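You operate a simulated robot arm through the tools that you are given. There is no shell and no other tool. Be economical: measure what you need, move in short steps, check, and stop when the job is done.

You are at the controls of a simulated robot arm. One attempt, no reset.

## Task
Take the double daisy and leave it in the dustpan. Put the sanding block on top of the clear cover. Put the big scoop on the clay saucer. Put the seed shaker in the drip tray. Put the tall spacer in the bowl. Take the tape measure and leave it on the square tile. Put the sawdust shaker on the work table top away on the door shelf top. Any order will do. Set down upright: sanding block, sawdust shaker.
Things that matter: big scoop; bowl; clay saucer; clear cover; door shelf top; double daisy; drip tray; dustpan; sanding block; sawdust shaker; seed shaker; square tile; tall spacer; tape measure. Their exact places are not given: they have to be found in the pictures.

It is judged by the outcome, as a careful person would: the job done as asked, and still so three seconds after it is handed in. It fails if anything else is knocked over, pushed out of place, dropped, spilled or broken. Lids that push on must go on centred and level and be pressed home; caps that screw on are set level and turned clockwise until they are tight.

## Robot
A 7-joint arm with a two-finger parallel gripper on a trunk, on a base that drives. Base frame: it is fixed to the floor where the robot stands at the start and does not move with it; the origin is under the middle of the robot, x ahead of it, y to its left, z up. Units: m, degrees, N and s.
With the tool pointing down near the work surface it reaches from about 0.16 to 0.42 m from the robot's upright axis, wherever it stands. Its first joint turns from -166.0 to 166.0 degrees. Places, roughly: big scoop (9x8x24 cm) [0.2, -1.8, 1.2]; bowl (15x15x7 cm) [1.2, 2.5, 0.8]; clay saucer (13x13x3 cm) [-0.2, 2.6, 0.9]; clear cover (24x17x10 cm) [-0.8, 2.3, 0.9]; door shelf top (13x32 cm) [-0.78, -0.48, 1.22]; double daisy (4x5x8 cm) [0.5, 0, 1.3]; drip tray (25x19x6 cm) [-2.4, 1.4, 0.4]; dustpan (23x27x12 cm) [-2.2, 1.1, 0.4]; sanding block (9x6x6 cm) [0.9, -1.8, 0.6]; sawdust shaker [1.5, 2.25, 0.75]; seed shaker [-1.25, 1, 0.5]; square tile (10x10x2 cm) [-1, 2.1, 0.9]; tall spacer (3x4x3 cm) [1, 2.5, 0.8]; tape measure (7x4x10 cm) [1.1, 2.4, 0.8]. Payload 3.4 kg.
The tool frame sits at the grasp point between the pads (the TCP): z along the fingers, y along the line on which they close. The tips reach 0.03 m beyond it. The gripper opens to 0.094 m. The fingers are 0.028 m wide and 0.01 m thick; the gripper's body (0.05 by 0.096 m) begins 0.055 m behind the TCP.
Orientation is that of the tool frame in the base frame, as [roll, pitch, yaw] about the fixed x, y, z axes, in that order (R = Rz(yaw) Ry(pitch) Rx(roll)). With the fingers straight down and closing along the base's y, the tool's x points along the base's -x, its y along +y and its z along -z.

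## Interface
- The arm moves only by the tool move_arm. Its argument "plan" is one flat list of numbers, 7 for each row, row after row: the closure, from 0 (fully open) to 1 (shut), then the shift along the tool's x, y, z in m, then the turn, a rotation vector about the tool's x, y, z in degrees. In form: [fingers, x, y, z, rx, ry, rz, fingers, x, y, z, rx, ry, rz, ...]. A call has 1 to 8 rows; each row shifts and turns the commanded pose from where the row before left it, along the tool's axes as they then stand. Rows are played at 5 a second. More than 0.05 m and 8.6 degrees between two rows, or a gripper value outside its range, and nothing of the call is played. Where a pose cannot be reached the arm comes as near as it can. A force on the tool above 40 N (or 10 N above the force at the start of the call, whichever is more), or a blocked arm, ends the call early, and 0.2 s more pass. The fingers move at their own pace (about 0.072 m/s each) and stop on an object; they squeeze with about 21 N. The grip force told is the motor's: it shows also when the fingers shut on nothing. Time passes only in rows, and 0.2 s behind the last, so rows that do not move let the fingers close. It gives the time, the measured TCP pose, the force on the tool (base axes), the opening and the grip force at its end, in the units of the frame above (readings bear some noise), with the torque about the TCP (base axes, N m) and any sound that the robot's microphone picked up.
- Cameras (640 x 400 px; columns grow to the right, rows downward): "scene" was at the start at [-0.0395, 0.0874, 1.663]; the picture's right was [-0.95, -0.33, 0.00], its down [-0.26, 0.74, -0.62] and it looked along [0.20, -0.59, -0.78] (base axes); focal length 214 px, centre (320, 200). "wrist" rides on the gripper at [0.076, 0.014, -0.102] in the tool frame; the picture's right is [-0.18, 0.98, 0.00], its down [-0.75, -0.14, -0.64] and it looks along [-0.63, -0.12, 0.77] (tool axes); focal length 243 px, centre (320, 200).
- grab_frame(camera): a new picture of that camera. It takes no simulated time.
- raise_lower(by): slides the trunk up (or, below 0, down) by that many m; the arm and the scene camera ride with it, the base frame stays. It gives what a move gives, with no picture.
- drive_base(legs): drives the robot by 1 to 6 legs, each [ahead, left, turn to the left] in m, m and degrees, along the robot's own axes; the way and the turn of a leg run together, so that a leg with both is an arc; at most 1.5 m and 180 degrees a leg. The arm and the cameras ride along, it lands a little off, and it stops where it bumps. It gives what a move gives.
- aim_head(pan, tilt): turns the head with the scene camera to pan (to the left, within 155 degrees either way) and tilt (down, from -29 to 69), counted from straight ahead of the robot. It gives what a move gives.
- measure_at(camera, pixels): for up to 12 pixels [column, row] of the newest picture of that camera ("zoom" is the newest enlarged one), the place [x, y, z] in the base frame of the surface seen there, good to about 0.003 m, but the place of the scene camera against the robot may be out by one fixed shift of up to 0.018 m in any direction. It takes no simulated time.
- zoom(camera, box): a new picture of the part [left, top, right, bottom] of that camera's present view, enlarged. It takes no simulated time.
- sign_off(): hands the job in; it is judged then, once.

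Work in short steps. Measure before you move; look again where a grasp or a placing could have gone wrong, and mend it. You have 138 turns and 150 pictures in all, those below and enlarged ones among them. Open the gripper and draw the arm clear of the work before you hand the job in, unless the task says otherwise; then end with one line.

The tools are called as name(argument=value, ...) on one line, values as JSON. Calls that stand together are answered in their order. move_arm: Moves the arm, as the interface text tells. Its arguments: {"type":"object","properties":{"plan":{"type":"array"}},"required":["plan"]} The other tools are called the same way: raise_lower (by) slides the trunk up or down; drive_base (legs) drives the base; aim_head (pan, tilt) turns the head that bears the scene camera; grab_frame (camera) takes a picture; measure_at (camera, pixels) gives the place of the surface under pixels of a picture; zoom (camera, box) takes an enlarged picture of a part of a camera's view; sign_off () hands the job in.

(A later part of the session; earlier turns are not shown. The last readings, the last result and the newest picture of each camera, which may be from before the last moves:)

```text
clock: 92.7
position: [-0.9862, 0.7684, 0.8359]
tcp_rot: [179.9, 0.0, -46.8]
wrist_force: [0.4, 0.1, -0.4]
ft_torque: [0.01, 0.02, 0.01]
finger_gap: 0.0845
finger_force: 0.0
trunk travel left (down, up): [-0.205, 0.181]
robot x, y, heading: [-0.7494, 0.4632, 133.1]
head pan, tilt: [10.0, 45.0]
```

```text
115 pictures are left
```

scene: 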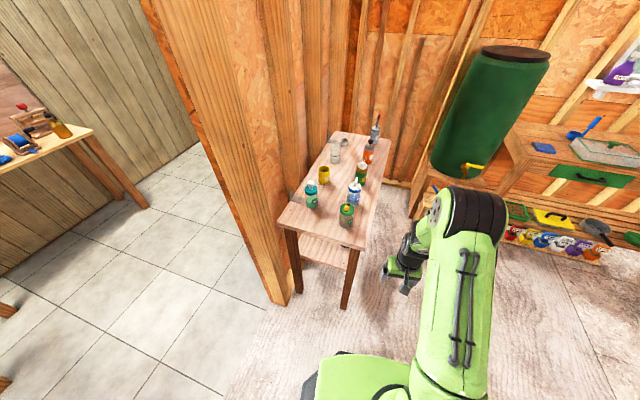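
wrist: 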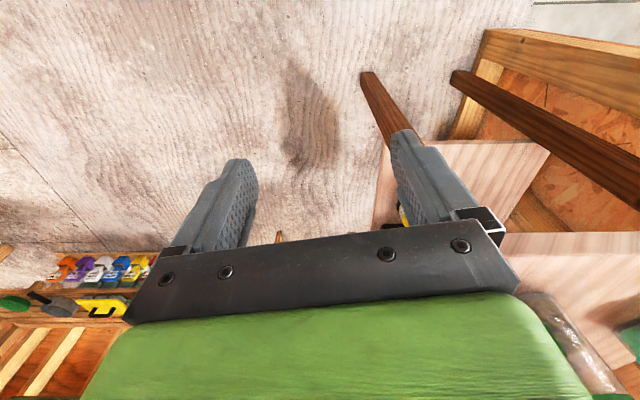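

I enlarge the table, lower the trunk for a look at its lower shelf.

zoom(camera="scene", box=[260, 110, 420, 210])

raise_lower(by=-0.2)

zoom(camera="scene", box=[250, 150, 426, 260])

grab_frame(camera="wrist")

```text
4.00 times, centred on (340, 160) of scene
```

zoom: 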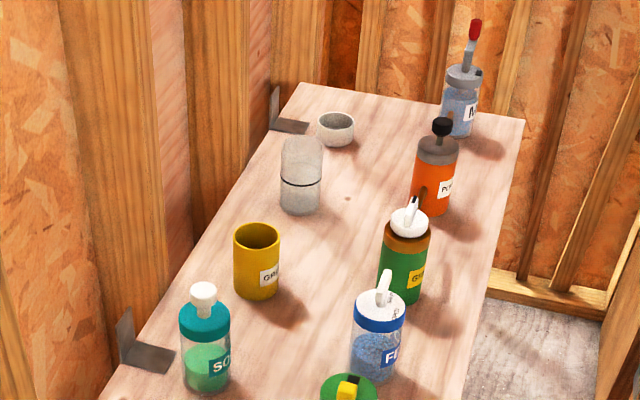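

```text
clock: 94.9
position: [-0.9866, 0.7695, 0.6356]
tcp_rot: [180.0, -0.1, -46.9]
wrist_force: [0.5, -0.4, -0.5]
ft_torque: [-0.03, 0.01, -0.05]
finger_gap: 0.0847
finger_force: 0.1
trunk travel left (down, up): [-0.005, 0.381]
robot x, y, heading: [-0.7467, 0.4663, 133.3]
head pan, tilt: [10.0, 45.0]
```

```text
3.64 times, centred on (338, 205) of scene
```

zoom: 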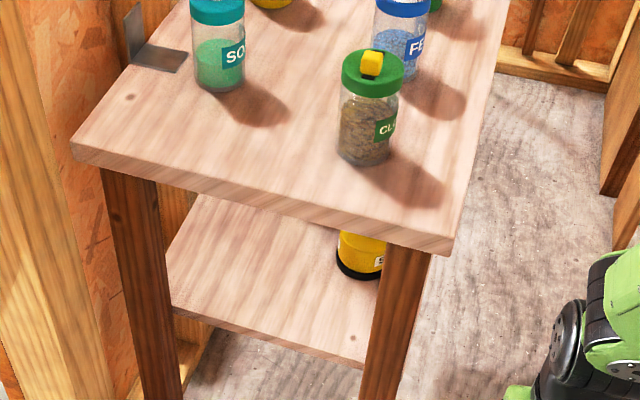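

```text
112 pictures are left
```

wrist: 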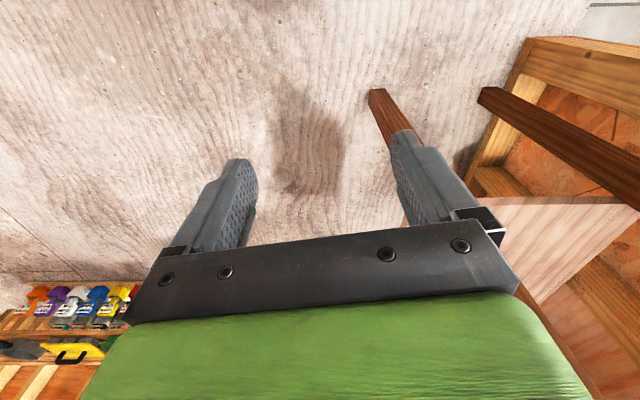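

The yellow shaker labelled "S…" stands on the lower shelf. I go round to the table's open long side, facing it.

drive_base(legs=[[0, 0, 71], [-0.479, -0.591, 0]])

aim_head(pan=0, tilt=45)

grab_frame(camera="scene")

grab_frame(camera="wrist")

```text
clock: 102.0
position: [-0.8885, 1.0874, 0.6367]
tcp_rot: [180.0, 0.0, 21.0]
wrist_force: [0.2, -0.2, -0.6]
ft_torque: [-0.02, -0.05, 0.0]
finger_gap: 0.0849
finger_force: 0.0
trunk travel left (down, up): [-0.005, 0.381]
robot x, y, heading: [-0.5186, 1.1923, -159.1]
head pan, tilt: [10.0, 45.0]
```

```text
clock: 102.8
position: [-0.8896, 1.0879, 0.6368]
tcp_rot: [180.0, -0.1, 20.9]
wrist_force: [-0.6, -0.2, 0.2]
ft_torque: [-0.03, 0.03, 0.01]
finger_gap: 0.0846
finger_force: 0.0
trunk travel left (down, up): [-0.005, 0.381]
robot x, y, heading: [-0.5155, 1.1955, -159.0]
head pan, tilt: [0.0, 45.0]
```

```text
111 pictures are left
```

scene: 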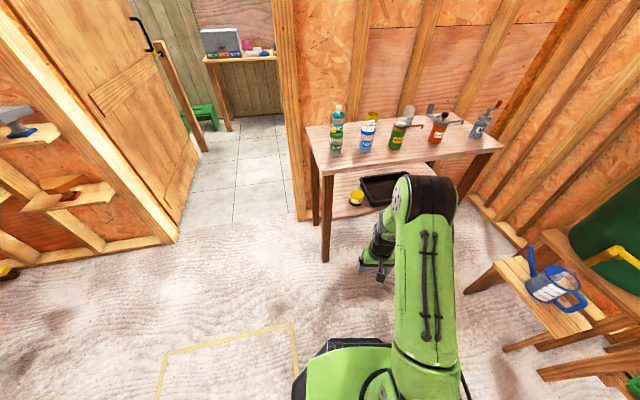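

```text
110 pictures are left
```

wrist: 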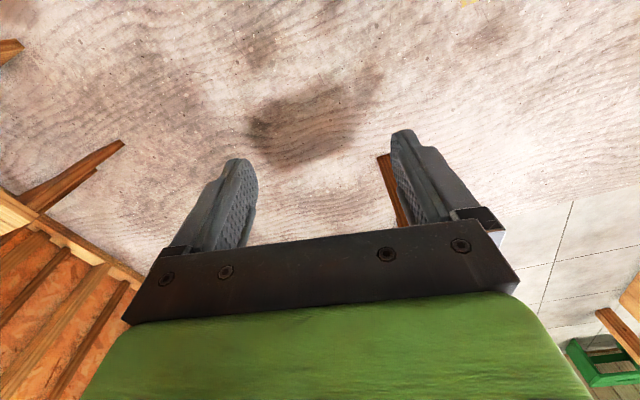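

Now the shaker is visible on the lower shelf at (357,197). I enlarge and measure it, the shelf and the table.

zoom(camera="scene", box=[300, 90, 428, 218])

measure_at(camera="scene", pixels=[[356, 197], [356, 204], [357, 191], [345, 207], [340, 190], [325, 172], [335, 208], [325, 255], [440, 158], [312, 150], [373, 195], [380, 185]])

```text
3.12 times, centred on (364, 154) of scene
```

zoom: 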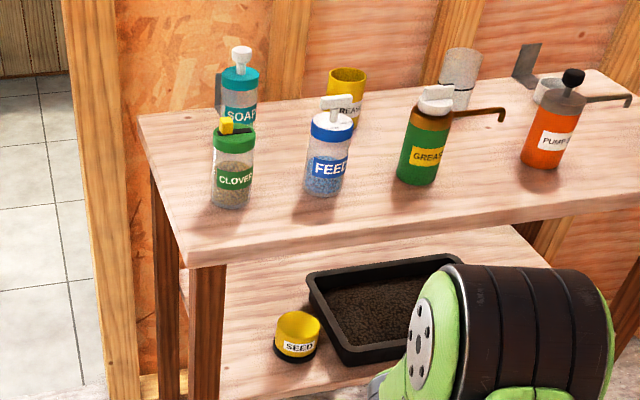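

```text
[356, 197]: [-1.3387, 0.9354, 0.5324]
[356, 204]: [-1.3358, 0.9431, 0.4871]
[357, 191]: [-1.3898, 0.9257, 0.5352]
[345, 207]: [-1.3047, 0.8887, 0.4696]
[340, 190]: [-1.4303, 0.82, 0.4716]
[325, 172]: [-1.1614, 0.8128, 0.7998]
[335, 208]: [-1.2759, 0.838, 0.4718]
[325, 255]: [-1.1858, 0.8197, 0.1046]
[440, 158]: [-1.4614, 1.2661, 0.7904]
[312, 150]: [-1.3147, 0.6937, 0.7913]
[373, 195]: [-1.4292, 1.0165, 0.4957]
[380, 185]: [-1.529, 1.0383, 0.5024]
```

The SEED pot is near [-1.355,0.932], z 0.47–0.535, with a black tray close on its right. I measure the gap more finely.

measure_at(camera="zoom", pixels=[[275, 335], [320, 335], [298, 320], [278, 322], [318, 325], [342, 355], [312, 290], [335, 335], [328, 372], [275, 365], [300, 365], [330, 385]])

zoom(camera="scene", box=[336, 170, 400, 218])

```text
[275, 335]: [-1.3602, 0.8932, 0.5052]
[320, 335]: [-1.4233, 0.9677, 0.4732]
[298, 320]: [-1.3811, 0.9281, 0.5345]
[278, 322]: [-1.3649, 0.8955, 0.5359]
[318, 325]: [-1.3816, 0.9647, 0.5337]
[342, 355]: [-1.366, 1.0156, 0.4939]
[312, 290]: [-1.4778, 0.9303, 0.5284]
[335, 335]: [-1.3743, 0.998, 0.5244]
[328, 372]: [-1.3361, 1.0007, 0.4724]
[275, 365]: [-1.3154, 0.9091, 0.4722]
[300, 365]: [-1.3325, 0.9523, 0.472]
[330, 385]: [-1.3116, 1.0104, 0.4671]
```

```text
8.33 times, centred on (368, 194) of scene
```

zoom: 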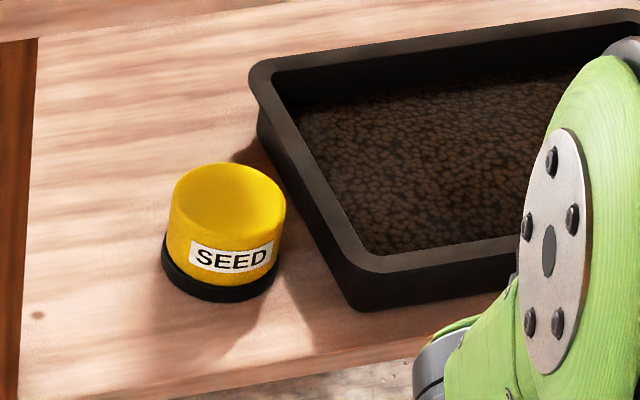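

The gap to the tray is about 2.8 cm, enough for a finger. I tilt the tool to 45° here in the clear, then look with the wrist camera.

move_arm(plan=[0.1, -0.0137, 0.004, 0.005, 0, -7.5, 0, 0.1, -0.0129, 0.004, 0.0067, 0, -7.5, 0, 0.1, -0.0119, 0.004, 0.0084, 0, -7.5, 0, 0.1, -0.0107, 0.004, 0.0099, 0, -7.5, 0, 0.1, -0.0094, 0.004, 0.0112, 0, -7.5, 0, 0.1, -0.0078, 0.004, 0.0123, 0, -7.5, 0])

drive_base(legs=[[0.24, -0.03, 4]])

grab_frame(camera="wrist")

grab_frame(camera="scene")

```text
clock: 104.2
position: [-0.9576, 1.0357, 0.6065]
tcp_rot: [-180.0, 45.1, 21.1]
wrist_force: [0.2, -0.3, -0.3]
ft_torque: [-0.01, 0.01, -0.03]
finger_gap: 0.0847
finger_force: 0.0
trunk travel left (down, up): [-0.005, 0.381]
robot x, y, heading: [-0.5185, 1.1901, -158.8]
head pan, tilt: [0.0, 45.0]
```

```text
clock: 105.9
position: [-1.1757, 0.9405, 0.6054]
tcp_rot: [179.9, 45.0, 25.2]
wrist_force: [-1.1, 0.2, 0.2]
ft_torque: [-0.02, 0.01, -0.01]
finger_gap: 0.0845
finger_force: 0.1
trunk travel left (down, up): [-0.005, 0.381]
robot x, y, heading: [-0.7489, 1.1275, -155.0]
head pan, tilt: [0.0, 45.0]
```

```text
107 pictures are left
```

wrist: 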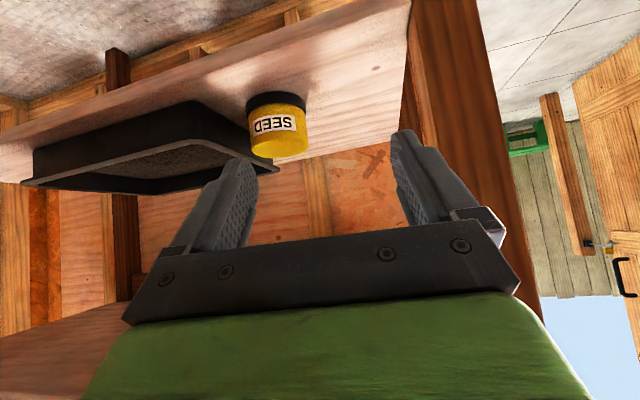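

```text
106 pictures are left
```

scene: 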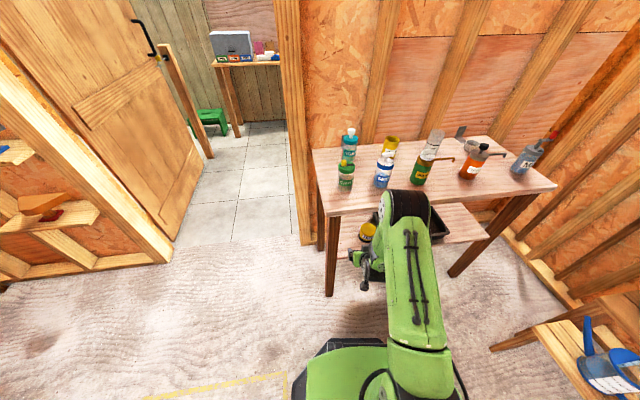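

I measure the pot and tray with the wrist camera (pot at (277,125), upside down in view).

measure_at(camera="wrist", pixels=[[277, 125], [250, 130], [305, 128], [278, 100], [278, 155], [258, 157], [303, 152], [240, 155], [190, 105], [330, 90], [25, 184], [408, 20]])

```text
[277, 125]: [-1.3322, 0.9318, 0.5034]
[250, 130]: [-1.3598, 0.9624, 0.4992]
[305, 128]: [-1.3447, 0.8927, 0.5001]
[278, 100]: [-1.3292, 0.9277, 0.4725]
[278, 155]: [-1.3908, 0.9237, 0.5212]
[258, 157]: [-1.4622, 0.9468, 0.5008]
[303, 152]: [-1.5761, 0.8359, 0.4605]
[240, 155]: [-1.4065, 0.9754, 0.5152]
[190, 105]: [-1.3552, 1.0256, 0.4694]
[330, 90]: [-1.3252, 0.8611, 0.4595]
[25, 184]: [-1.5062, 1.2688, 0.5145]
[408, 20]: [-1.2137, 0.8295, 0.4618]
```

Pot centre is about [-1.363,0.926]; I drive 0.10 ahead, 0.064 right and re-check before descending.

drive_base(legs=[[0.1, -0.064, 0]])

grab_frame(camera="wrist")

measure_at(camera="wrist", pixels=[[325, 110], [300, 115], [350, 115], [325, 140]])

```text
clock: 107.2
position: [-1.2947, 0.9549, 0.6053]
tcp_rot: [180.0, 45.0, 25.1]
wrist_force: [0.3, -0.2, 0.2]
ft_torque: [0.03, -0.01, -0.02]
finger_gap: 0.0848
finger_force: 0.1
trunk travel left (down, up): [-0.005, 0.381]
robot x, y, heading: [-0.866, 1.1414, -154.8]
head pan, tilt: [0.0, 45.0]
```

```text
105 pictures are left
```

wrist: 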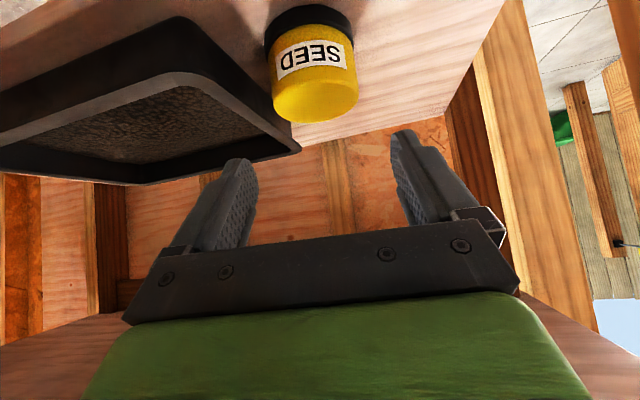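

```text
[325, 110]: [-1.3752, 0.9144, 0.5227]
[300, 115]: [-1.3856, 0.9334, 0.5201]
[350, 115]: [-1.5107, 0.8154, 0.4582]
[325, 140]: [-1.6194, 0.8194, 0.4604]
```

I measure the pot's edges again for exact centring.

measure_at(camera="wrist", pixels=[[312, 70], [273, 70], [354, 65], [316, 90], [276, 95], [355, 90], [285, 140], [215, 100]])

```text
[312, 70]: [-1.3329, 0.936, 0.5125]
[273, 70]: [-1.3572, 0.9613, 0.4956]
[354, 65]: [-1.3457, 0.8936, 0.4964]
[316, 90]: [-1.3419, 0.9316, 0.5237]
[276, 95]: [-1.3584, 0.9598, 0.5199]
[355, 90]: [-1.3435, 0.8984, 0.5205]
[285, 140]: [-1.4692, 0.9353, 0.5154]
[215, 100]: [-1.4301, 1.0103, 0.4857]
```

Already centred on the finger axis; I move in 0.07 and down 0.102, then close.

move_arm(plan=[0.1, 0.0057, 0, 0.0304, 0, 0, 0, 0.1, 0.0057, 0, 0.0304, 0, 0, 0, 0.1, 0.0057, 0, 0.0304, 0, 0, 0, 0.1, 0.0055, 0, 0.03, 0, 0, 0])

grab_frame(camera="wrist")

```text
clock: 108.2
position: [-1.355, 0.9238, 0.5054]
tcp_rot: [179.9, 44.9, 25.1]
wrist_force: [0.9, 0.1, -0.3]
ft_torque: [-0.02, 0.03, 0.01]
finger_gap: 0.0844
finger_force: 0.1
trunk travel left (down, up): [-0.005, 0.381]
robot x, y, heading: [-0.8668, 1.1397, -154.9]
head pan, tilt: [0.0, 45.0]
```

```text
104 pictures are left
```

wrist: 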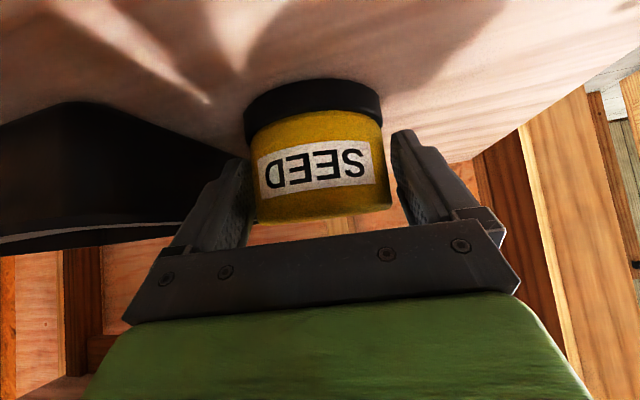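

Fingers straddle the pot. Close, lift by trunk 0.04, back out.

move_arm(plan=[0.3, 0, 0, 0, 0, 0, 0, 1, 0, 0, 0, 0, 0, 0, 1, 0, 0, 0, 0, 0, 0])

raise_lower(by=0.05)

drive_base(legs=[[-0.35, 0, 0]])

grab_frame(camera="wrist")

```text
clock: 109.0
position: [-1.3558, 0.9223, 0.5067]
tcp_rot: [-180.0, 45.0, 25.2]
wrist_force: [-0.6, 1.0, -0.9]
ft_torque: [0.02, -0.03, -0.01]
finger_gap: 0.0775
finger_force: 20.8
trunk travel left (down, up): [-0.005, 0.381]
robot x, y, heading: [-0.8684, 1.1422, -154.8]
head pan, tilt: [0.0, 45.0]
```

```text
clock: 109.9
position: [-1.3566, 0.9234, 0.5553]
tcp_rot: [180.0, 45.0, 25.2]
wrist_force: [0.1, -0.7, -0.2]
ft_torque: [0.02, 0.03, 0.04]
finger_gap: 0.0775
finger_force: 20.9
trunk travel left (down, up): [-0.055, 0.331]
robot x, y, heading: [-0.8686, 1.1379, -154.9]
head pan, tilt: [0.0, 45.0]
```

```text
clock: 112.2
position: [-1.0369, 1.0753, 0.5552]
tcp_rot: [-179.9, 45.0, 25.0]
wrist_force: [0.5, 0.2, 0.1]
ft_torque: [0.03, -0.02, 0.0]
finger_gap: 0.0772
finger_force: 21.4
trunk travel left (down, up): [-0.055, 0.331]
robot x, y, heading: [-0.5441, 1.2865, -155.0]
head pan, tilt: [0.0, 45.0]
```

```text
103 pictures are left
```

wrist: 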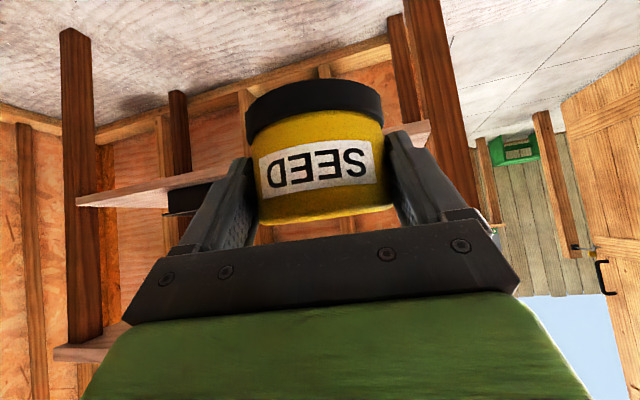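

The SEED pot is held. I raise a little and drive out through the door, round to the blue tray, facing it at heading 60.

raise_lower(by=0.12)

drive_base(legs=[[0.247, 0.752, 0], [1.402, 0.074, 0], [0.515, -0.692, 0], [0, 0, -145], [0.462, 0.54, 0]])

aim_head(pan=0, tilt=55)

grab_frame(camera="scene")

grab_frame(camera="wrist")

```text
clock: 113.7
position: [-1.0379, 1.0743, 0.6768]
tcp_rot: [-180.0, 45.0, 24.9]
wrist_force: [0.4, -0.5, -0.9]
ft_torque: [0.02, -0.02, -0.01]
finger_gap: 0.0775
finger_force: 21.0
trunk travel left (down, up): [-0.175, 0.211]
robot x, y, heading: [-0.5514, 1.2914, -155.4]
head pan, tilt: [0.0, 45.0]
```

```text
clock: 138.1
position: [-2.3648, 1.4003, 0.6754]
tcp_rot: [-180.0, 45.0, -120.4]
wrist_force: [-0.8, -0.2, 0.2]
ft_torque: [-0.05, 0.0, 0.0]
finger_gap: 0.0756
finger_force: 21.9
trunk travel left (down, up): [-0.175, 0.211]
robot x, y, heading: [-2.6423, 0.9458, 59.5]
head pan, tilt: [0.0, 45.0]
```

```text
clock: 138.8
position: [-2.3635, 1.4005, 0.676]
tcp_rot: [179.9, 44.9, -120.3]
wrist_force: [0.1, -0.1, -0.4]
ft_torque: [-0.01, 0.03, -0.02]
finger_gap: 0.0754
finger_force: 21.2
trunk travel left (down, up): [-0.175, 0.211]
robot x, y, heading: [-2.6447, 0.9426, 59.5]
head pan, tilt: [0.0, 55.0]
```

```text
102 pictures are left
```

scene: 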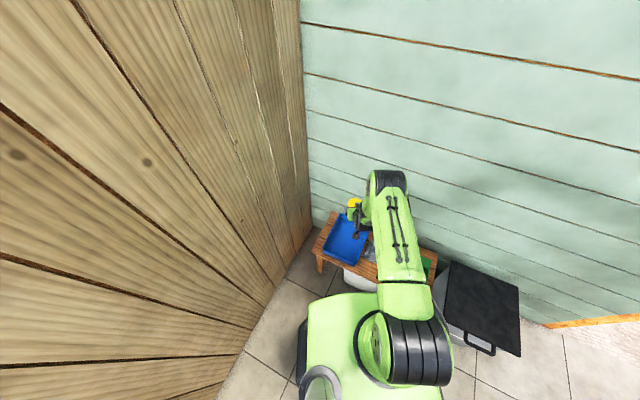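

```text
101 pictures are left
```

wrist: 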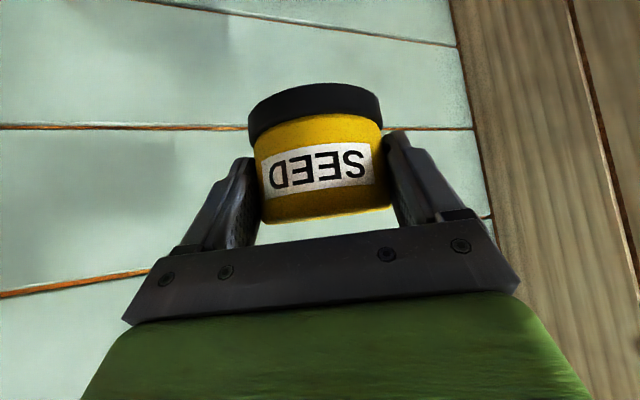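

The pot is right over the tray's middle. I lower the trunk fully, then the arm most of the way, and look.

raise_lower(by=-0.17)

move_arm(plan=[1, 0.0177, 0, 0.0177, 0, 0, 0, 1, 0.0177, 0, 0.0177, 0, 0, 0, 1, 0.0124, 0, 0.0124, 0, 0, 0])

grab_frame(camera="wrist")

zoom(camera="scene", box=[300, 180, 428, 280])

```text
clock: 140.7
position: [-2.3657, 1.4002, 0.5058]
tcp_rot: [-179.9, 45.0, -120.4]
wrist_force: [-0.3, 0.5, -0.6]
ft_torque: [0.0, 0.0, -0.01]
finger_gap: 0.0758
finger_force: 21.3
trunk travel left (down, up): [-0.005, 0.381]
robot x, y, heading: [-2.6406, 0.9449, 59.9]
head pan, tilt: [0.0, 55.0]
```

```text
clock: 141.5
position: [-2.3642, 1.4042, 0.4383]
tcp_rot: [-179.9, 45.0, -120.4]
wrist_force: [-0.6, -0.6, -0.7]
ft_torque: [-0.06, 0.01, 0.01]
finger_gap: 0.0755
finger_force: 21.0
trunk travel left (down, up): [-0.005, 0.381]
robot x, y, heading: [-2.6449, 0.9394, 59.9]
head pan, tilt: [0.0, 55.0]
```

```text
100 pictures are left
```

wrist: 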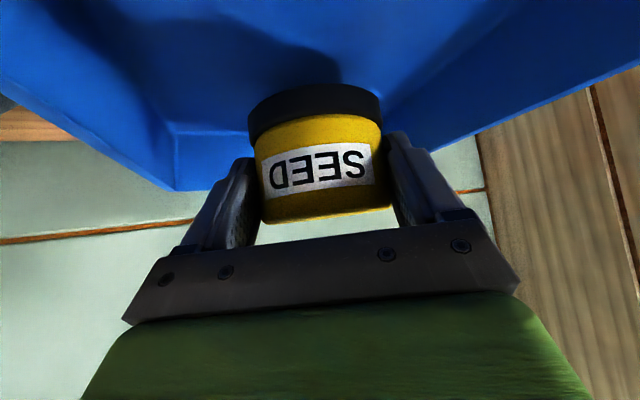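

```text
4.00 times, centred on (364, 230) of scene
```

zoom: 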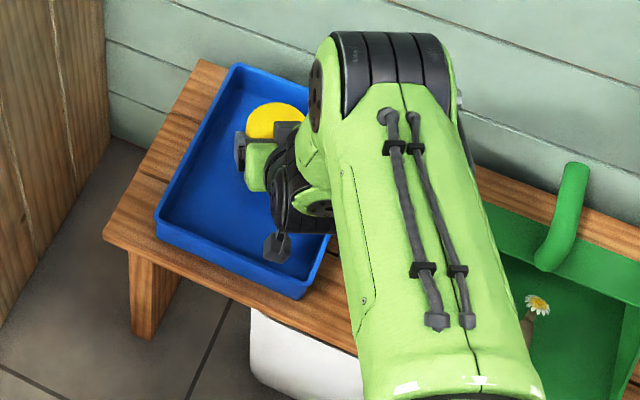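

Pot is within the tray. Before the last bit I check how near the black wrist knob at zoom (277,248) is to the rim.

measure_at(camera="zoom", pixels=[[277, 250], [277, 235], [280, 285], [300, 285], [325, 240], [250, 180], [235, 150]])

measure_at(camera="wrist", pixels=[[150, 60], [300, 60], [175, 185], [450, 60], [460, 140], [210, 160]])

```text
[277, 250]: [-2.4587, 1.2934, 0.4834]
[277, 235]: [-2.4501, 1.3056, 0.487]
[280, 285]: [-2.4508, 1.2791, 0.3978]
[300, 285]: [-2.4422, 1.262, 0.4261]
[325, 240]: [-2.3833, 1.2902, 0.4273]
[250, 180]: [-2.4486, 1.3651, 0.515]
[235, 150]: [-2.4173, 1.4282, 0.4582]
```

```text
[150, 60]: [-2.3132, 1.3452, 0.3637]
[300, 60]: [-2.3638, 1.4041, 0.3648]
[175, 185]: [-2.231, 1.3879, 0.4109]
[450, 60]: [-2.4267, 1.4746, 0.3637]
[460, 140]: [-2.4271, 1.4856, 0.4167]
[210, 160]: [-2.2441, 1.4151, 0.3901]
```

5 cm clear. I set it down (0.025) and release, then rise straight.

move_arm(plan=[1, 0.009, 0, 0.009, 0, 0, 0, 1, 0.008, 0, 0.008, 0, 0, 0, 1, 0, 0, 0, 0, 0, 0, 0.5, 0, 0, 0, 0, 0, 0, 0, 0, 0, 0, 0, 0, 0, 0, 0, 0, 0, 0, 0, 0])

move_arm(plan=[0, -0.01, 0, -0.02, 0, 0, 0, 0, -0.01, 0, -0.03, 0, 0, 0, 0, -0.03, 0, -0.03, 0, 0, 0, 0, -0.03, 0, -0.03, 0, 0, 0, 0, -0.03, 0, -0.03, 0, 0, 0])

grab_frame(camera="wrist")

```text
clock: 142.9
position: [-2.3664, 1.401, 0.4157]
tcp_rot: [-180.0, 45.1, -120.4]
wrist_force: [-0.1, 0.1, 0.8]
ft_torque: [0.01, -0.01, 0.0]
finger_gap: 0.0942
finger_force: 0.0
trunk travel left (down, up): [-0.005, 0.381]
robot x, y, heading: [-2.6447, 0.946, 59.5]
head pan, tilt: [0.0, 55.0]
```

```text
clock: 144.1
position: [-2.3768, 1.3825, 0.5942]
tcp_rot: [179.8, 45.1, -120.3]
wrist_force: [-0.1, 0.6, -0.1]
ft_torque: [0.02, -0.05, 0.01]
finger_gap: 0.0942
finger_force: 0.1
trunk travel left (down, up): [-0.005, 0.381]
robot x, y, heading: [-2.6436, 0.9445, 59.6]
head pan, tilt: [0.0, 55.0]
```

```text
98 pictures are left
```

wrist: 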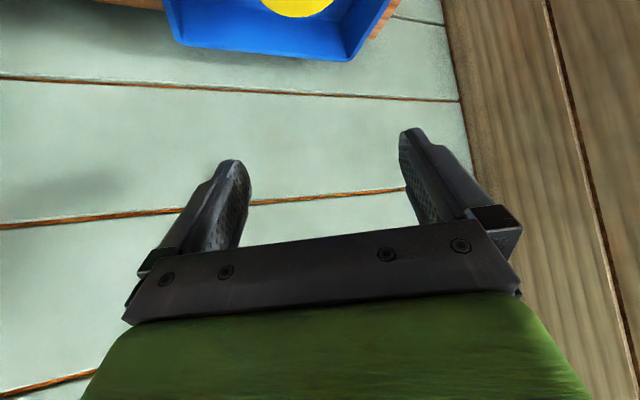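

The pot sits in the tray. Next the corner with sanding block and scoop: I raise the trunk and drive inside toward it.

raise_lower(by=0.36)

drive_base(legs=[[-0.521, -0.584, 0], [0, 0, -29.6], [0.374, -0.712, 0], [1.15, 0, 0], [0.195, -0.511, 0], [0, 0, -90]])

aim_head(pan=0, tilt=25)

grab_frame(camera="scene")

```text
clock: 147.6
position: [-2.3768, 1.3827, 0.9525]
tcp_rot: [-180.0, 45.0, -120.4]
wrist_force: [0.2, 0.6, -0.3]
ft_torque: [0.01, -0.01, 0.0]
finger_gap: 0.0939
finger_force: 0.1
trunk travel left (down, up): [-0.365, 0.021]
robot x, y, heading: [-2.643, 0.9424, 59.5]
head pan, tilt: [0.0, 55.0]
```

```text
clock: 169.2
position: [-0.023, -0.3844, 0.9528]
tcp_rot: [-180.0, 45.0, 123.0]
wrist_force: [0.4, 0.7, 1.3]
ft_torque: [0.0, 0.01, -0.01]
finger_gap: 0.0942
finger_force: 0.0
trunk travel left (down, up): [-0.365, 0.021]
robot x, y, heading: [-0.2934, 0.0537, -57.0]
head pan, tilt: [0.0, 55.0]
```

```text
clock: 170.2
position: [-0.0222, -0.3829, 0.9536]
tcp_rot: [-180.0, 45.0, 123.0]
wrist_force: [0.4, -0.2, -1.3]
ft_torque: [-0.02, 0.0, -0.01]
finger_gap: 0.0941
finger_force: 0.0
trunk travel left (down, up): [-0.365, 0.021]
robot x, y, heading: [-0.2971, 0.0526, -56.8]
head pan, tilt: [0.0, 25.0]
```

```text
97 pictures are left
```

scene: 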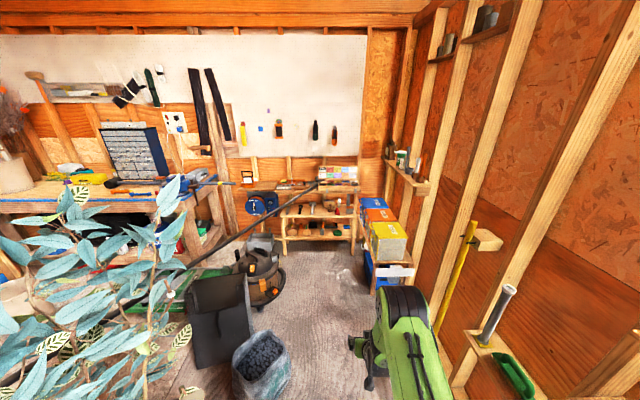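

I measure the free corridor and the scoop shelf.

measure_at(camera="scene", pixels=[[260, 300], [330, 330], [375, 265], [370, 300], [425, 165], [400, 175], [325, 228], [290, 230], [415, 160], [440, 330], [480, 240], [245, 335]])

zoom(camera="scene", box=[270, 130, 446, 240])

```text
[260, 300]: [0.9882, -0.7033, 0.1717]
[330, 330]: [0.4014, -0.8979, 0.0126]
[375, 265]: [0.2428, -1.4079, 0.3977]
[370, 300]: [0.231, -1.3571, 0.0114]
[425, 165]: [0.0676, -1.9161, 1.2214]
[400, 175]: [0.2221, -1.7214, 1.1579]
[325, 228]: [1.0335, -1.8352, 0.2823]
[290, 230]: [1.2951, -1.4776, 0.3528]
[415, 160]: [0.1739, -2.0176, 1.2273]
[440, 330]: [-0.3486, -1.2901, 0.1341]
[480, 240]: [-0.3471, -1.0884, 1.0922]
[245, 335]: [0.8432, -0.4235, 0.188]
```

```text
3.64 times, centred on (358, 185) of scene
```

zoom: 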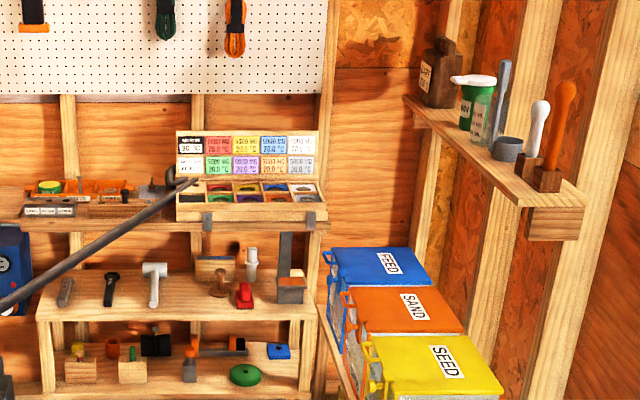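

I drive up closer and look at both shelves.

drive_base(legs=[[1.3, 0, 0]])

aim_head(pan=-20, tilt=28)

grab_frame(camera="scene")

aim_head(pan=10, tilt=50)

zoom(camera="scene", box=[200, 60, 440, 210])

```text
clock: 176.8
position: [0.7152, -1.4871, 0.9534]
tcp_rot: [180.0, 45.0, 123.8]
wrist_force: [-0.1, -0.4, -0.3]
ft_torque: [0.0, -0.02, -0.03]
finger_gap: 0.0938
finger_force: 0.1
trunk travel left (down, up): [-0.365, 0.021]
robot x, y, heading: [0.4322, -1.0578, -56.1]
head pan, tilt: [0.0, 25.0]
```

```text
clock: 177.6
position: [0.716, -1.4868, 0.9541]
tcp_rot: [-180.0, 45.0, 123.8]
wrist_force: [0.6, -0.7, 0.1]
ft_torque: [0.01, -0.04, -0.01]
finger_gap: 0.0941
finger_force: 0.0
trunk travel left (down, up): [-0.365, 0.021]
robot x, y, heading: [0.4395, -1.0528, -56.0]
head pan, tilt: [-20.0, 28.0]
```

```text
95 pictures are left
```

scene: 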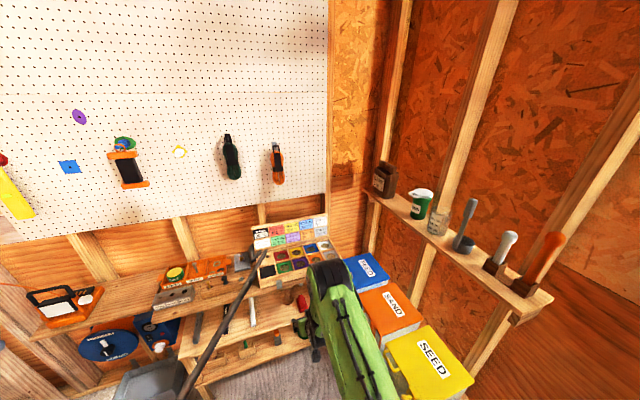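

```text
clock: 178.6
position: [0.7142, -1.4862, 0.9539]
tcp_rot: [-179.9, 44.9, 123.8]
wrist_force: [0.5, -0.9, 0.5]
ft_torque: [-0.03, -0.02, 0.02]
finger_gap: 0.0938
finger_force: 0.0
trunk travel left (down, up): [-0.365, 0.021]
robot x, y, heading: [0.4358, -1.0597, -56.2]
head pan, tilt: [10.0, 50.0]
```

```text
2.67 times, centred on (320, 135) of scene
```

zoom: 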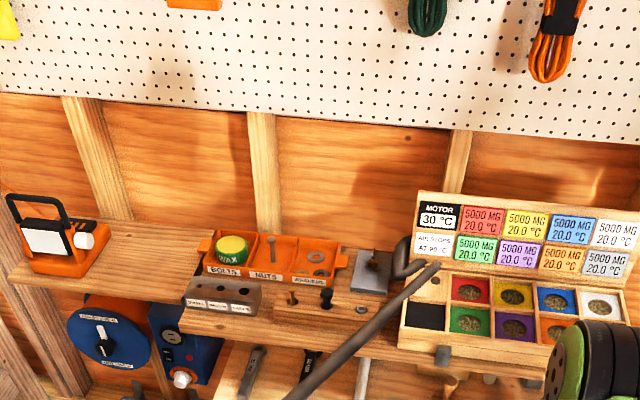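

I look closely at the scoop shelf.

aim_head(pan=-30, tilt=32)

grab_frame(camera="scene")

zoom(camera="scene", box=[310, 140, 490, 260])

```text
clock: 179.7
position: [0.7154, -1.4871, 0.9535]
tcp_rot: [-180.0, 45.0, 123.7]
wrist_force: [-0.2, -0.1, -0.1]
ft_torque: [-0.03, -0.03, -0.03]
finger_gap: 0.094
finger_force: 0.1
trunk travel left (down, up): [-0.365, 0.021]
robot x, y, heading: [0.4394, -1.0577, -55.9]
head pan, tilt: [-30.0, 32.0]
```

```text
93 pictures are left
```

scene: 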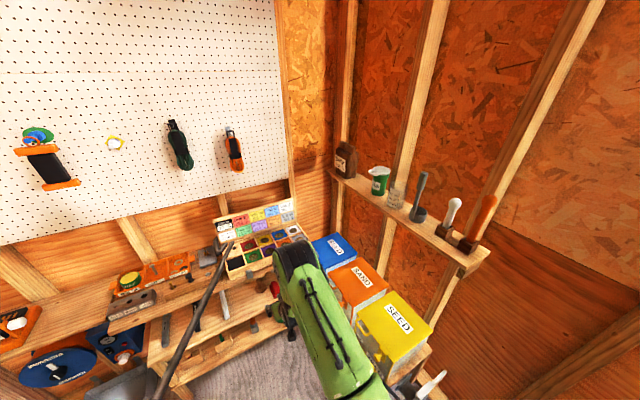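

```text
3.33 times, centred on (400, 200) of scene
```

zoom: 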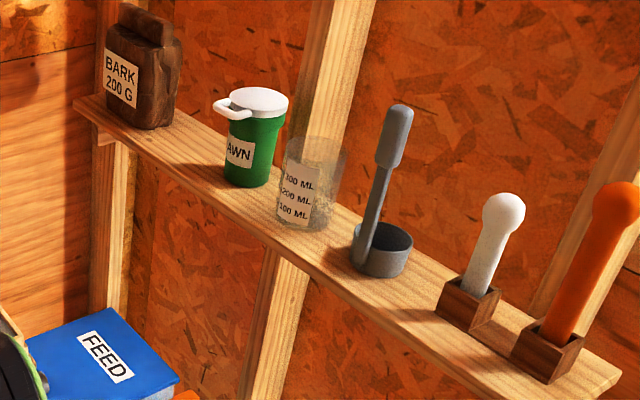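

The grey cup-and-handle scoop is the big one. I measure its handle, cup, shelf and neighbours.

measure_at(camera="zoom", pixels=[[398, 110], [392, 145], [385, 170], [372, 220], [362, 255], [382, 260], [410, 240], [358, 232], [385, 232], [440, 275], [320, 200], [490, 235]])

measure_at(camera="scene", pixels=[[400, 350], [360, 320], [420, 370], [395, 335], [360, 280], [450, 255], [335, 245], [480, 260], [440, 380]])

```text
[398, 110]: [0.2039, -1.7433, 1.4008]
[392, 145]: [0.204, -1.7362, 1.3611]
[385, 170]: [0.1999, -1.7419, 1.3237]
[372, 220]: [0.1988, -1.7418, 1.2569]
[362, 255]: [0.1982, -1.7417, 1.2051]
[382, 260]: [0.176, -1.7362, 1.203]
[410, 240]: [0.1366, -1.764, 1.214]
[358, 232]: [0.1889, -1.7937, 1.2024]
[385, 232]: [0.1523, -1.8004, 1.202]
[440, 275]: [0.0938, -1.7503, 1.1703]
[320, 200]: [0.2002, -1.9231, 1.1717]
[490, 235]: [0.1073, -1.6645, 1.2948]
```

```text
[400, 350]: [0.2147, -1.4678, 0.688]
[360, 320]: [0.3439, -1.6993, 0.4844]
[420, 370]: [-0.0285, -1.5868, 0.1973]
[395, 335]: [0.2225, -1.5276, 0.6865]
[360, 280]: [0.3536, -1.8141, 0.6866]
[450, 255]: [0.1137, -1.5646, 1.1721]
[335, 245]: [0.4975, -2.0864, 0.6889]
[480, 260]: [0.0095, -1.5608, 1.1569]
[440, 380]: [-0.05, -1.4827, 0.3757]
```

Handle stands at [0.20,-1.742], thick grip above z 1.325. I raise the tool to a flat attitude at z about 1.3, move off and turn to face the wall shelf.

raise_lower(by=0.02)

move_arm(plan=[0, -0.0262, -0.008, -0.0318, 0, -3, 0, 0, -0.0278, -0.008, -0.0304, 0, -3, 0, 0, -0.0294, -0.008, -0.0289, 0, -3, 0, 0, -0.0308, -0.008, -0.0273, 0, -3, 0, 0, -0.0322, -0.008, -0.0257, 0, -3, 0, 0, -0.0335, -0.008, -0.024, 0, -3, 0, 0, -0.0347, -0.008, -0.0222, 0, -3, 0, 0, -0.0359, -0.008, -0.0204, 0, -3, 0])

drive_base(legs=[[0.303, 0.109, 0], [0, 0, -94]])

grab_frame(camera="wrist")

aim_head(pan=0, tilt=50)

grab_frame(camera="scene")

```text
clock: 180.3
position: [0.7156, -1.4864, 0.9727]
tcp_rot: [180.0, 44.9, 123.8]
wrist_force: [0.1, 0.6, -0.1]
ft_torque: [-0.03, 0.0, 0.01]
finger_gap: 0.094
finger_force: 0.0
trunk travel left (down, up): [-0.385, 0.001]
robot x, y, heading: [0.4373, -1.0582, -56.1]
head pan, tilt: [-30.0, 32.0]
```

```text
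clock: 182.1
position: [0.6432, -1.4954, 1.303]
tcp_rot: [179.9, 69.0, 123.8]
wrist_force: [-0.8, 0.9, 0.1]
ft_torque: [0.0, -0.01, 0.0]
finger_gap: 0.0939
finger_force: 0.1
trunk travel left (down, up): [-0.385, 0.001]
robot x, y, heading: [0.4381, -1.0537, -56.0]
head pan, tilt: [-30.0, 32.0]
```

```text
clock: 188.3
position: [0.2323, -1.3983, 1.3012]
tcp_rot: [-180.0, 69.0, 27.7]
wrist_force: [-0.4, -0.1, -0.1]
ft_torque: [-0.02, 0.01, 0.03]
finger_gap: 0.094
finger_force: 0.0
trunk travel left (down, up): [-0.385, 0.001]
robot x, y, heading: [0.6934, -1.2396, -152.3]
head pan, tilt: [-30.0, 32.0]
```

```text
91 pictures are left
```

wrist: 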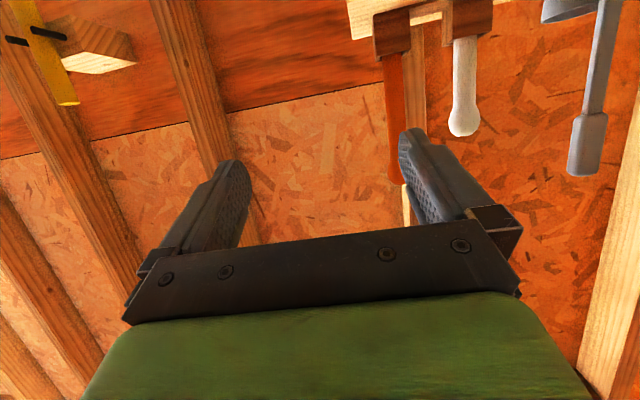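

```text
clock: 189.3
position: [0.2336, -1.397, 1.3013]
tcp_rot: [180.0, 69.0, 27.7]
wrist_force: [-0.5, 1.1, 0.1]
ft_torque: [-0.04, 0.0, 0.01]
finger_gap: 0.0941
finger_force: 0.0
trunk travel left (down, up): [-0.385, 0.001]
robot x, y, heading: [0.696, -1.2391, -152.6]
head pan, tilt: [0.0, 50.0]
```

```text
90 pictures are left
```

scene: 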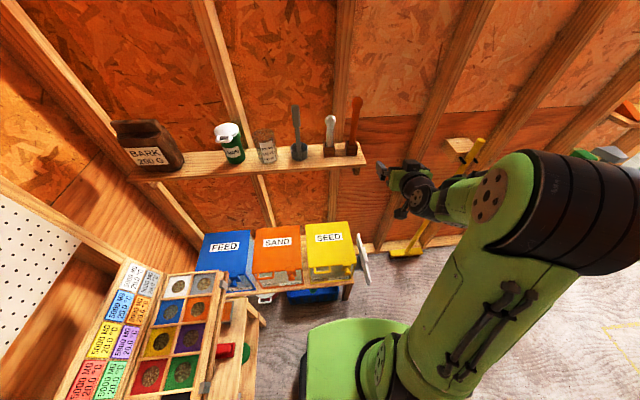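

The scoop is at right in the wrist view; I measure its grip (588,145) and stem (598,70).

measure_at(camera="wrist", pixels=[[588, 145], [573, 140], [603, 145], [597, 90], [603, 50], [590, 172], [592, 118], [575, 10], [465, 100], [606, 10]])

measure_at(camera="scene", pixels=[[320, 285], [290, 285], [345, 278], [255, 290], [210, 350], [260, 320], [240, 390]])

```text
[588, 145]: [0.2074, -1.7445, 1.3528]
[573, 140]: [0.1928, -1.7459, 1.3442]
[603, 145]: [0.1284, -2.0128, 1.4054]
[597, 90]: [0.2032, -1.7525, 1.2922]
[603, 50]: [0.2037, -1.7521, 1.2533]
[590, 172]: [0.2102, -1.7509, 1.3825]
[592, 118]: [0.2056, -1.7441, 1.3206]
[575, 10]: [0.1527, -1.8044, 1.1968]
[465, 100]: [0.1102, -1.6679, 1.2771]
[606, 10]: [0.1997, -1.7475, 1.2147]
```

```text
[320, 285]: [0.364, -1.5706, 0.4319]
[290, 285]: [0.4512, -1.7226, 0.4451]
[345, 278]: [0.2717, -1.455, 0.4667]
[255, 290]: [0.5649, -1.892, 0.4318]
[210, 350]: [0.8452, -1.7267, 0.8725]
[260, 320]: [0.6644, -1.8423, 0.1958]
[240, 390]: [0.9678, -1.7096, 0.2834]
```

I turn square to the wall shelf, drive most of the way, keeping off the bins, and re-check.

drive_base(legs=[[0, 0, 6.4], [0.05, 0.222, 0], [0.07, 0, 0]])

grab_frame(camera="wrist")

grab_frame(camera="scene")

```text
clock: 192.2
position: [0.276, -1.6993, 1.3025]
tcp_rot: [-179.8, 68.9, 34.2]
wrist_force: [-0.6, 0.0, 0.7]
ft_torque: [-0.01, 0.01, -0.03]
finger_gap: 0.0939
finger_force: 0.0
trunk travel left (down, up): [-0.385, 0.001]
robot x, y, heading: [0.7162, -1.4825, -145.6]
head pan, tilt: [0.0, 50.0]
```

```text
89 pictures are left
```

wrist: 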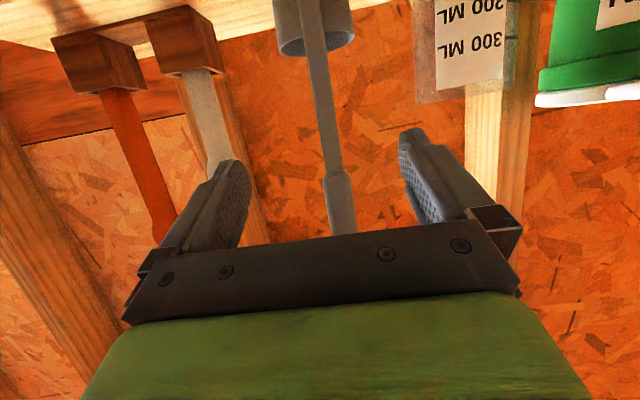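

```text
88 pictures are left
```

scene: 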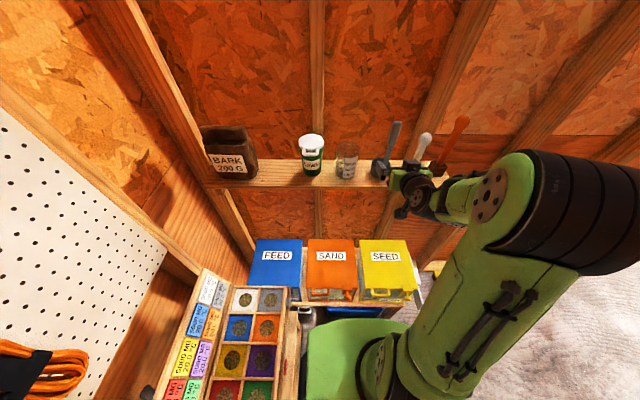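

measure_at(camera="wrist", pixels=[[340, 200], [328, 140], [320, 90], [330, 200], [350, 200], [315, 40], [335, 165]])

```text
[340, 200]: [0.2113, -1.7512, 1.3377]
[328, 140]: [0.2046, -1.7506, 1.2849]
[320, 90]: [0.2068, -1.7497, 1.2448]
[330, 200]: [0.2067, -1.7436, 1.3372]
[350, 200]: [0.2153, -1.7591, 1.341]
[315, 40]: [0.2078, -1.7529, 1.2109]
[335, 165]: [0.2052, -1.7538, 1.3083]
```

Handle is nearly centred. I move 0.088 in with the fingers half closed and then look.

move_arm(plan=[0.3, -0.013, 0.0016, 0.0264, 0, 0, 0, 0.3, -0.013, 0.0015, 0.0264, 0, 0, 0, 0.3, -0.013, 0.0015, 0.0264, 0, 0, 0])

grab_frame(camera="wrist")

```text
clock: 192.9
position: [0.2073, -1.7516, 1.3122]
tcp_rot: [179.9, 69.1, 34.0]
wrist_force: [0.5, -0.3, 0.7]
ft_torque: [0.01, 0.01, 0.0]
finger_gap: 0.066
finger_force: 0.1
trunk travel left (down, up): [-0.385, 0.001]
robot x, y, heading: [0.7176, -1.4873, -146.0]
head pan, tilt: [0.0, 50.0]
```

```text
87 pictures are left
```

wrist: 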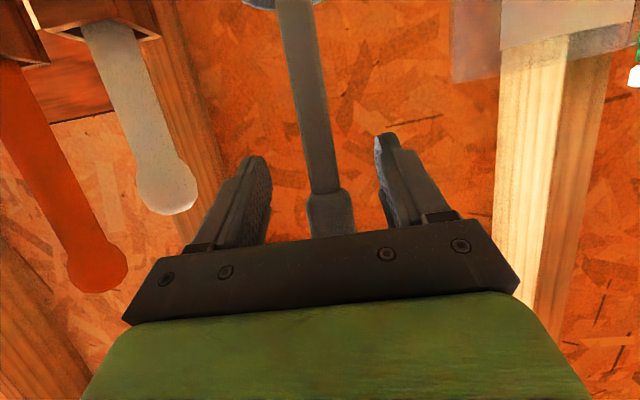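

I lower 0.05 on the stem so the trunk has room to lift, then close and lift.

raise_lower(by=-0.05)

move_arm(plan=[0.6, 0, 0, 0, 0, 0, 0, 1, 0, 0, 0, 0, 0, 0, 1, 0, 0, 0, 0, 0, 0, 1, 0, 0, 0, 0, 0, 0])

raise_lower(by=0.04)

grab_frame(camera="wrist")

```text
clock: 193.9
position: [0.2062, -1.7497, 1.262]
tcp_rot: [179.9, 69.0, 34.2]
wrist_force: [0.2, -0.4, -0.4]
ft_torque: [0.0, -0.02, -0.03]
finger_gap: 0.0658
finger_force: 0.1
trunk travel left (down, up): [-0.335, 0.051]
robot x, y, heading: [0.7168, -1.4879, -145.5]
head pan, tilt: [0.0, 50.0]
```

```text
clock: 194.9
position: [0.2061, -1.7504, 1.2634]
tcp_rot: [-180.0, 69.0, 34.2]
wrist_force: [-0.5, -0.2, 0.1]
ft_torque: [-0.03, 0.04, 0.01]
finger_gap: 0.0196
finger_force: 21.1
trunk travel left (down, up): [-0.335, 0.051]
robot x, y, heading: [0.7197, -1.4862, -145.9]
head pan, tilt: [0.0, 50.0]
```

```text
clock: 195.7
position: [0.2065, -1.7498, 1.3018]
tcp_rot: [-180.0, 69.0, 34.3]
wrist_force: [-0.6, -0.1, 0.0]
ft_torque: [0.03, -0.04, -0.04]
finger_gap: 0.0196
finger_force: 20.8
trunk travel left (down, up): [-0.375, 0.011]
robot x, y, heading: [0.7146, -1.4855, -145.6]
head pan, tilt: [0.0, 50.0]
```

```text
86 pictures are left
```

wrist: 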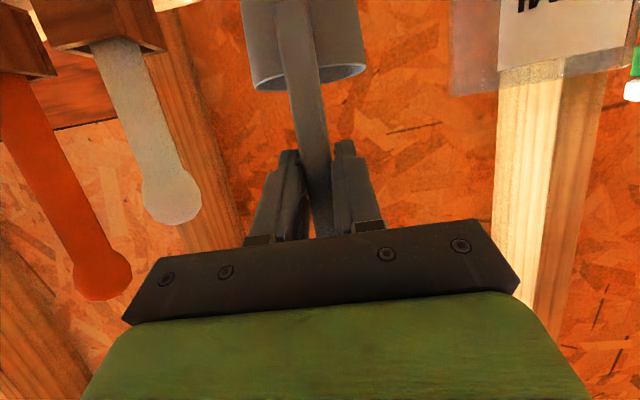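

The scoop is lifted. I draw the arm back 0.09, back off slightly and strafe clear of the shelf, then head toward the far side of the shed.

move_arm(plan=[1, 0.0107, 0, -0.028, 0, 0, 0, 1, 0.0107, 0, -0.028, 0, 0, 0, 1, 0.0107, 0, -0.028, 0, 0, 0])

drive_base(legs=[[-0.06, 0, 0], [0, -0.5, 0], [0, 0, -94], [1.4, 0.137, 0], [1.064, -0.557, 0]])

aim_head(pan=-15, tilt=35)

grab_frame(camera="scene")

grab_frame(camera="wrist")

```text
clock: 196.5
position: [0.2828, -1.6969, 1.3029]
tcp_rot: [179.9, 69.0, 34.1]
wrist_force: [-0.5, 0.5, -0.9]
ft_torque: [-0.01, -0.03, -0.01]
finger_gap: 0.0193
finger_force: 21.1
trunk travel left (down, up): [-0.375, 0.011]
robot x, y, heading: [0.7182, -1.4868, -145.9]
head pan, tilt: [0.0, 50.0]
```

```text
clock: 216.4
position: [-0.5919, 1.7839, 1.3028]
tcp_rot: [179.9, 69.0, -59.2]
wrist_force: [0.2, -0.7, -0.8]
ft_torque: [-0.01, 0.0, 0.04]
finger_gap: 0.0197
finger_force: 21.0
trunk travel left (down, up): [-0.375, 0.011]
robot x, y, heading: [-0.4058, 1.3358, 120.9]
head pan, tilt: [0.0, 50.0]
```

```text
clock: 217.2
position: [-0.5917, 1.783, 1.302]
tcp_rot: [-180.0, 69.0, -59.2]
wrist_force: [0.6, 0.8, -0.3]
ft_torque: [-0.04, -0.03, -0.01]
finger_gap: 0.0196
finger_force: 21.8
trunk travel left (down, up): [-0.375, 0.011]
robot x, y, heading: [-0.4053, 1.3359, 120.5]
head pan, tilt: [-15.0, 35.0]
```

```text
85 pictures are left
```

scene: 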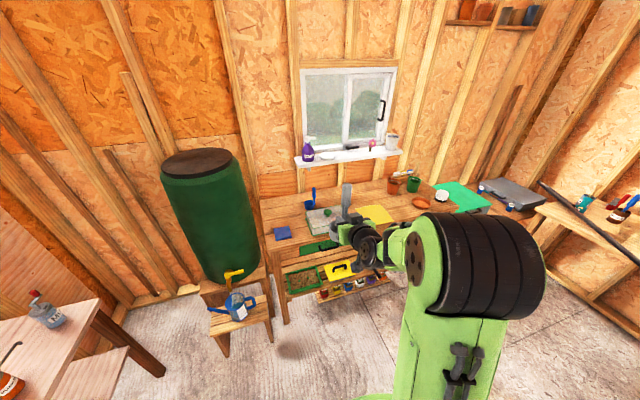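

```text
84 pictures are left
```

wrist: 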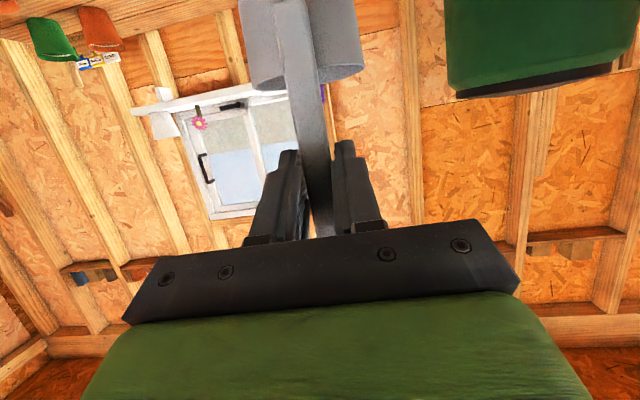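

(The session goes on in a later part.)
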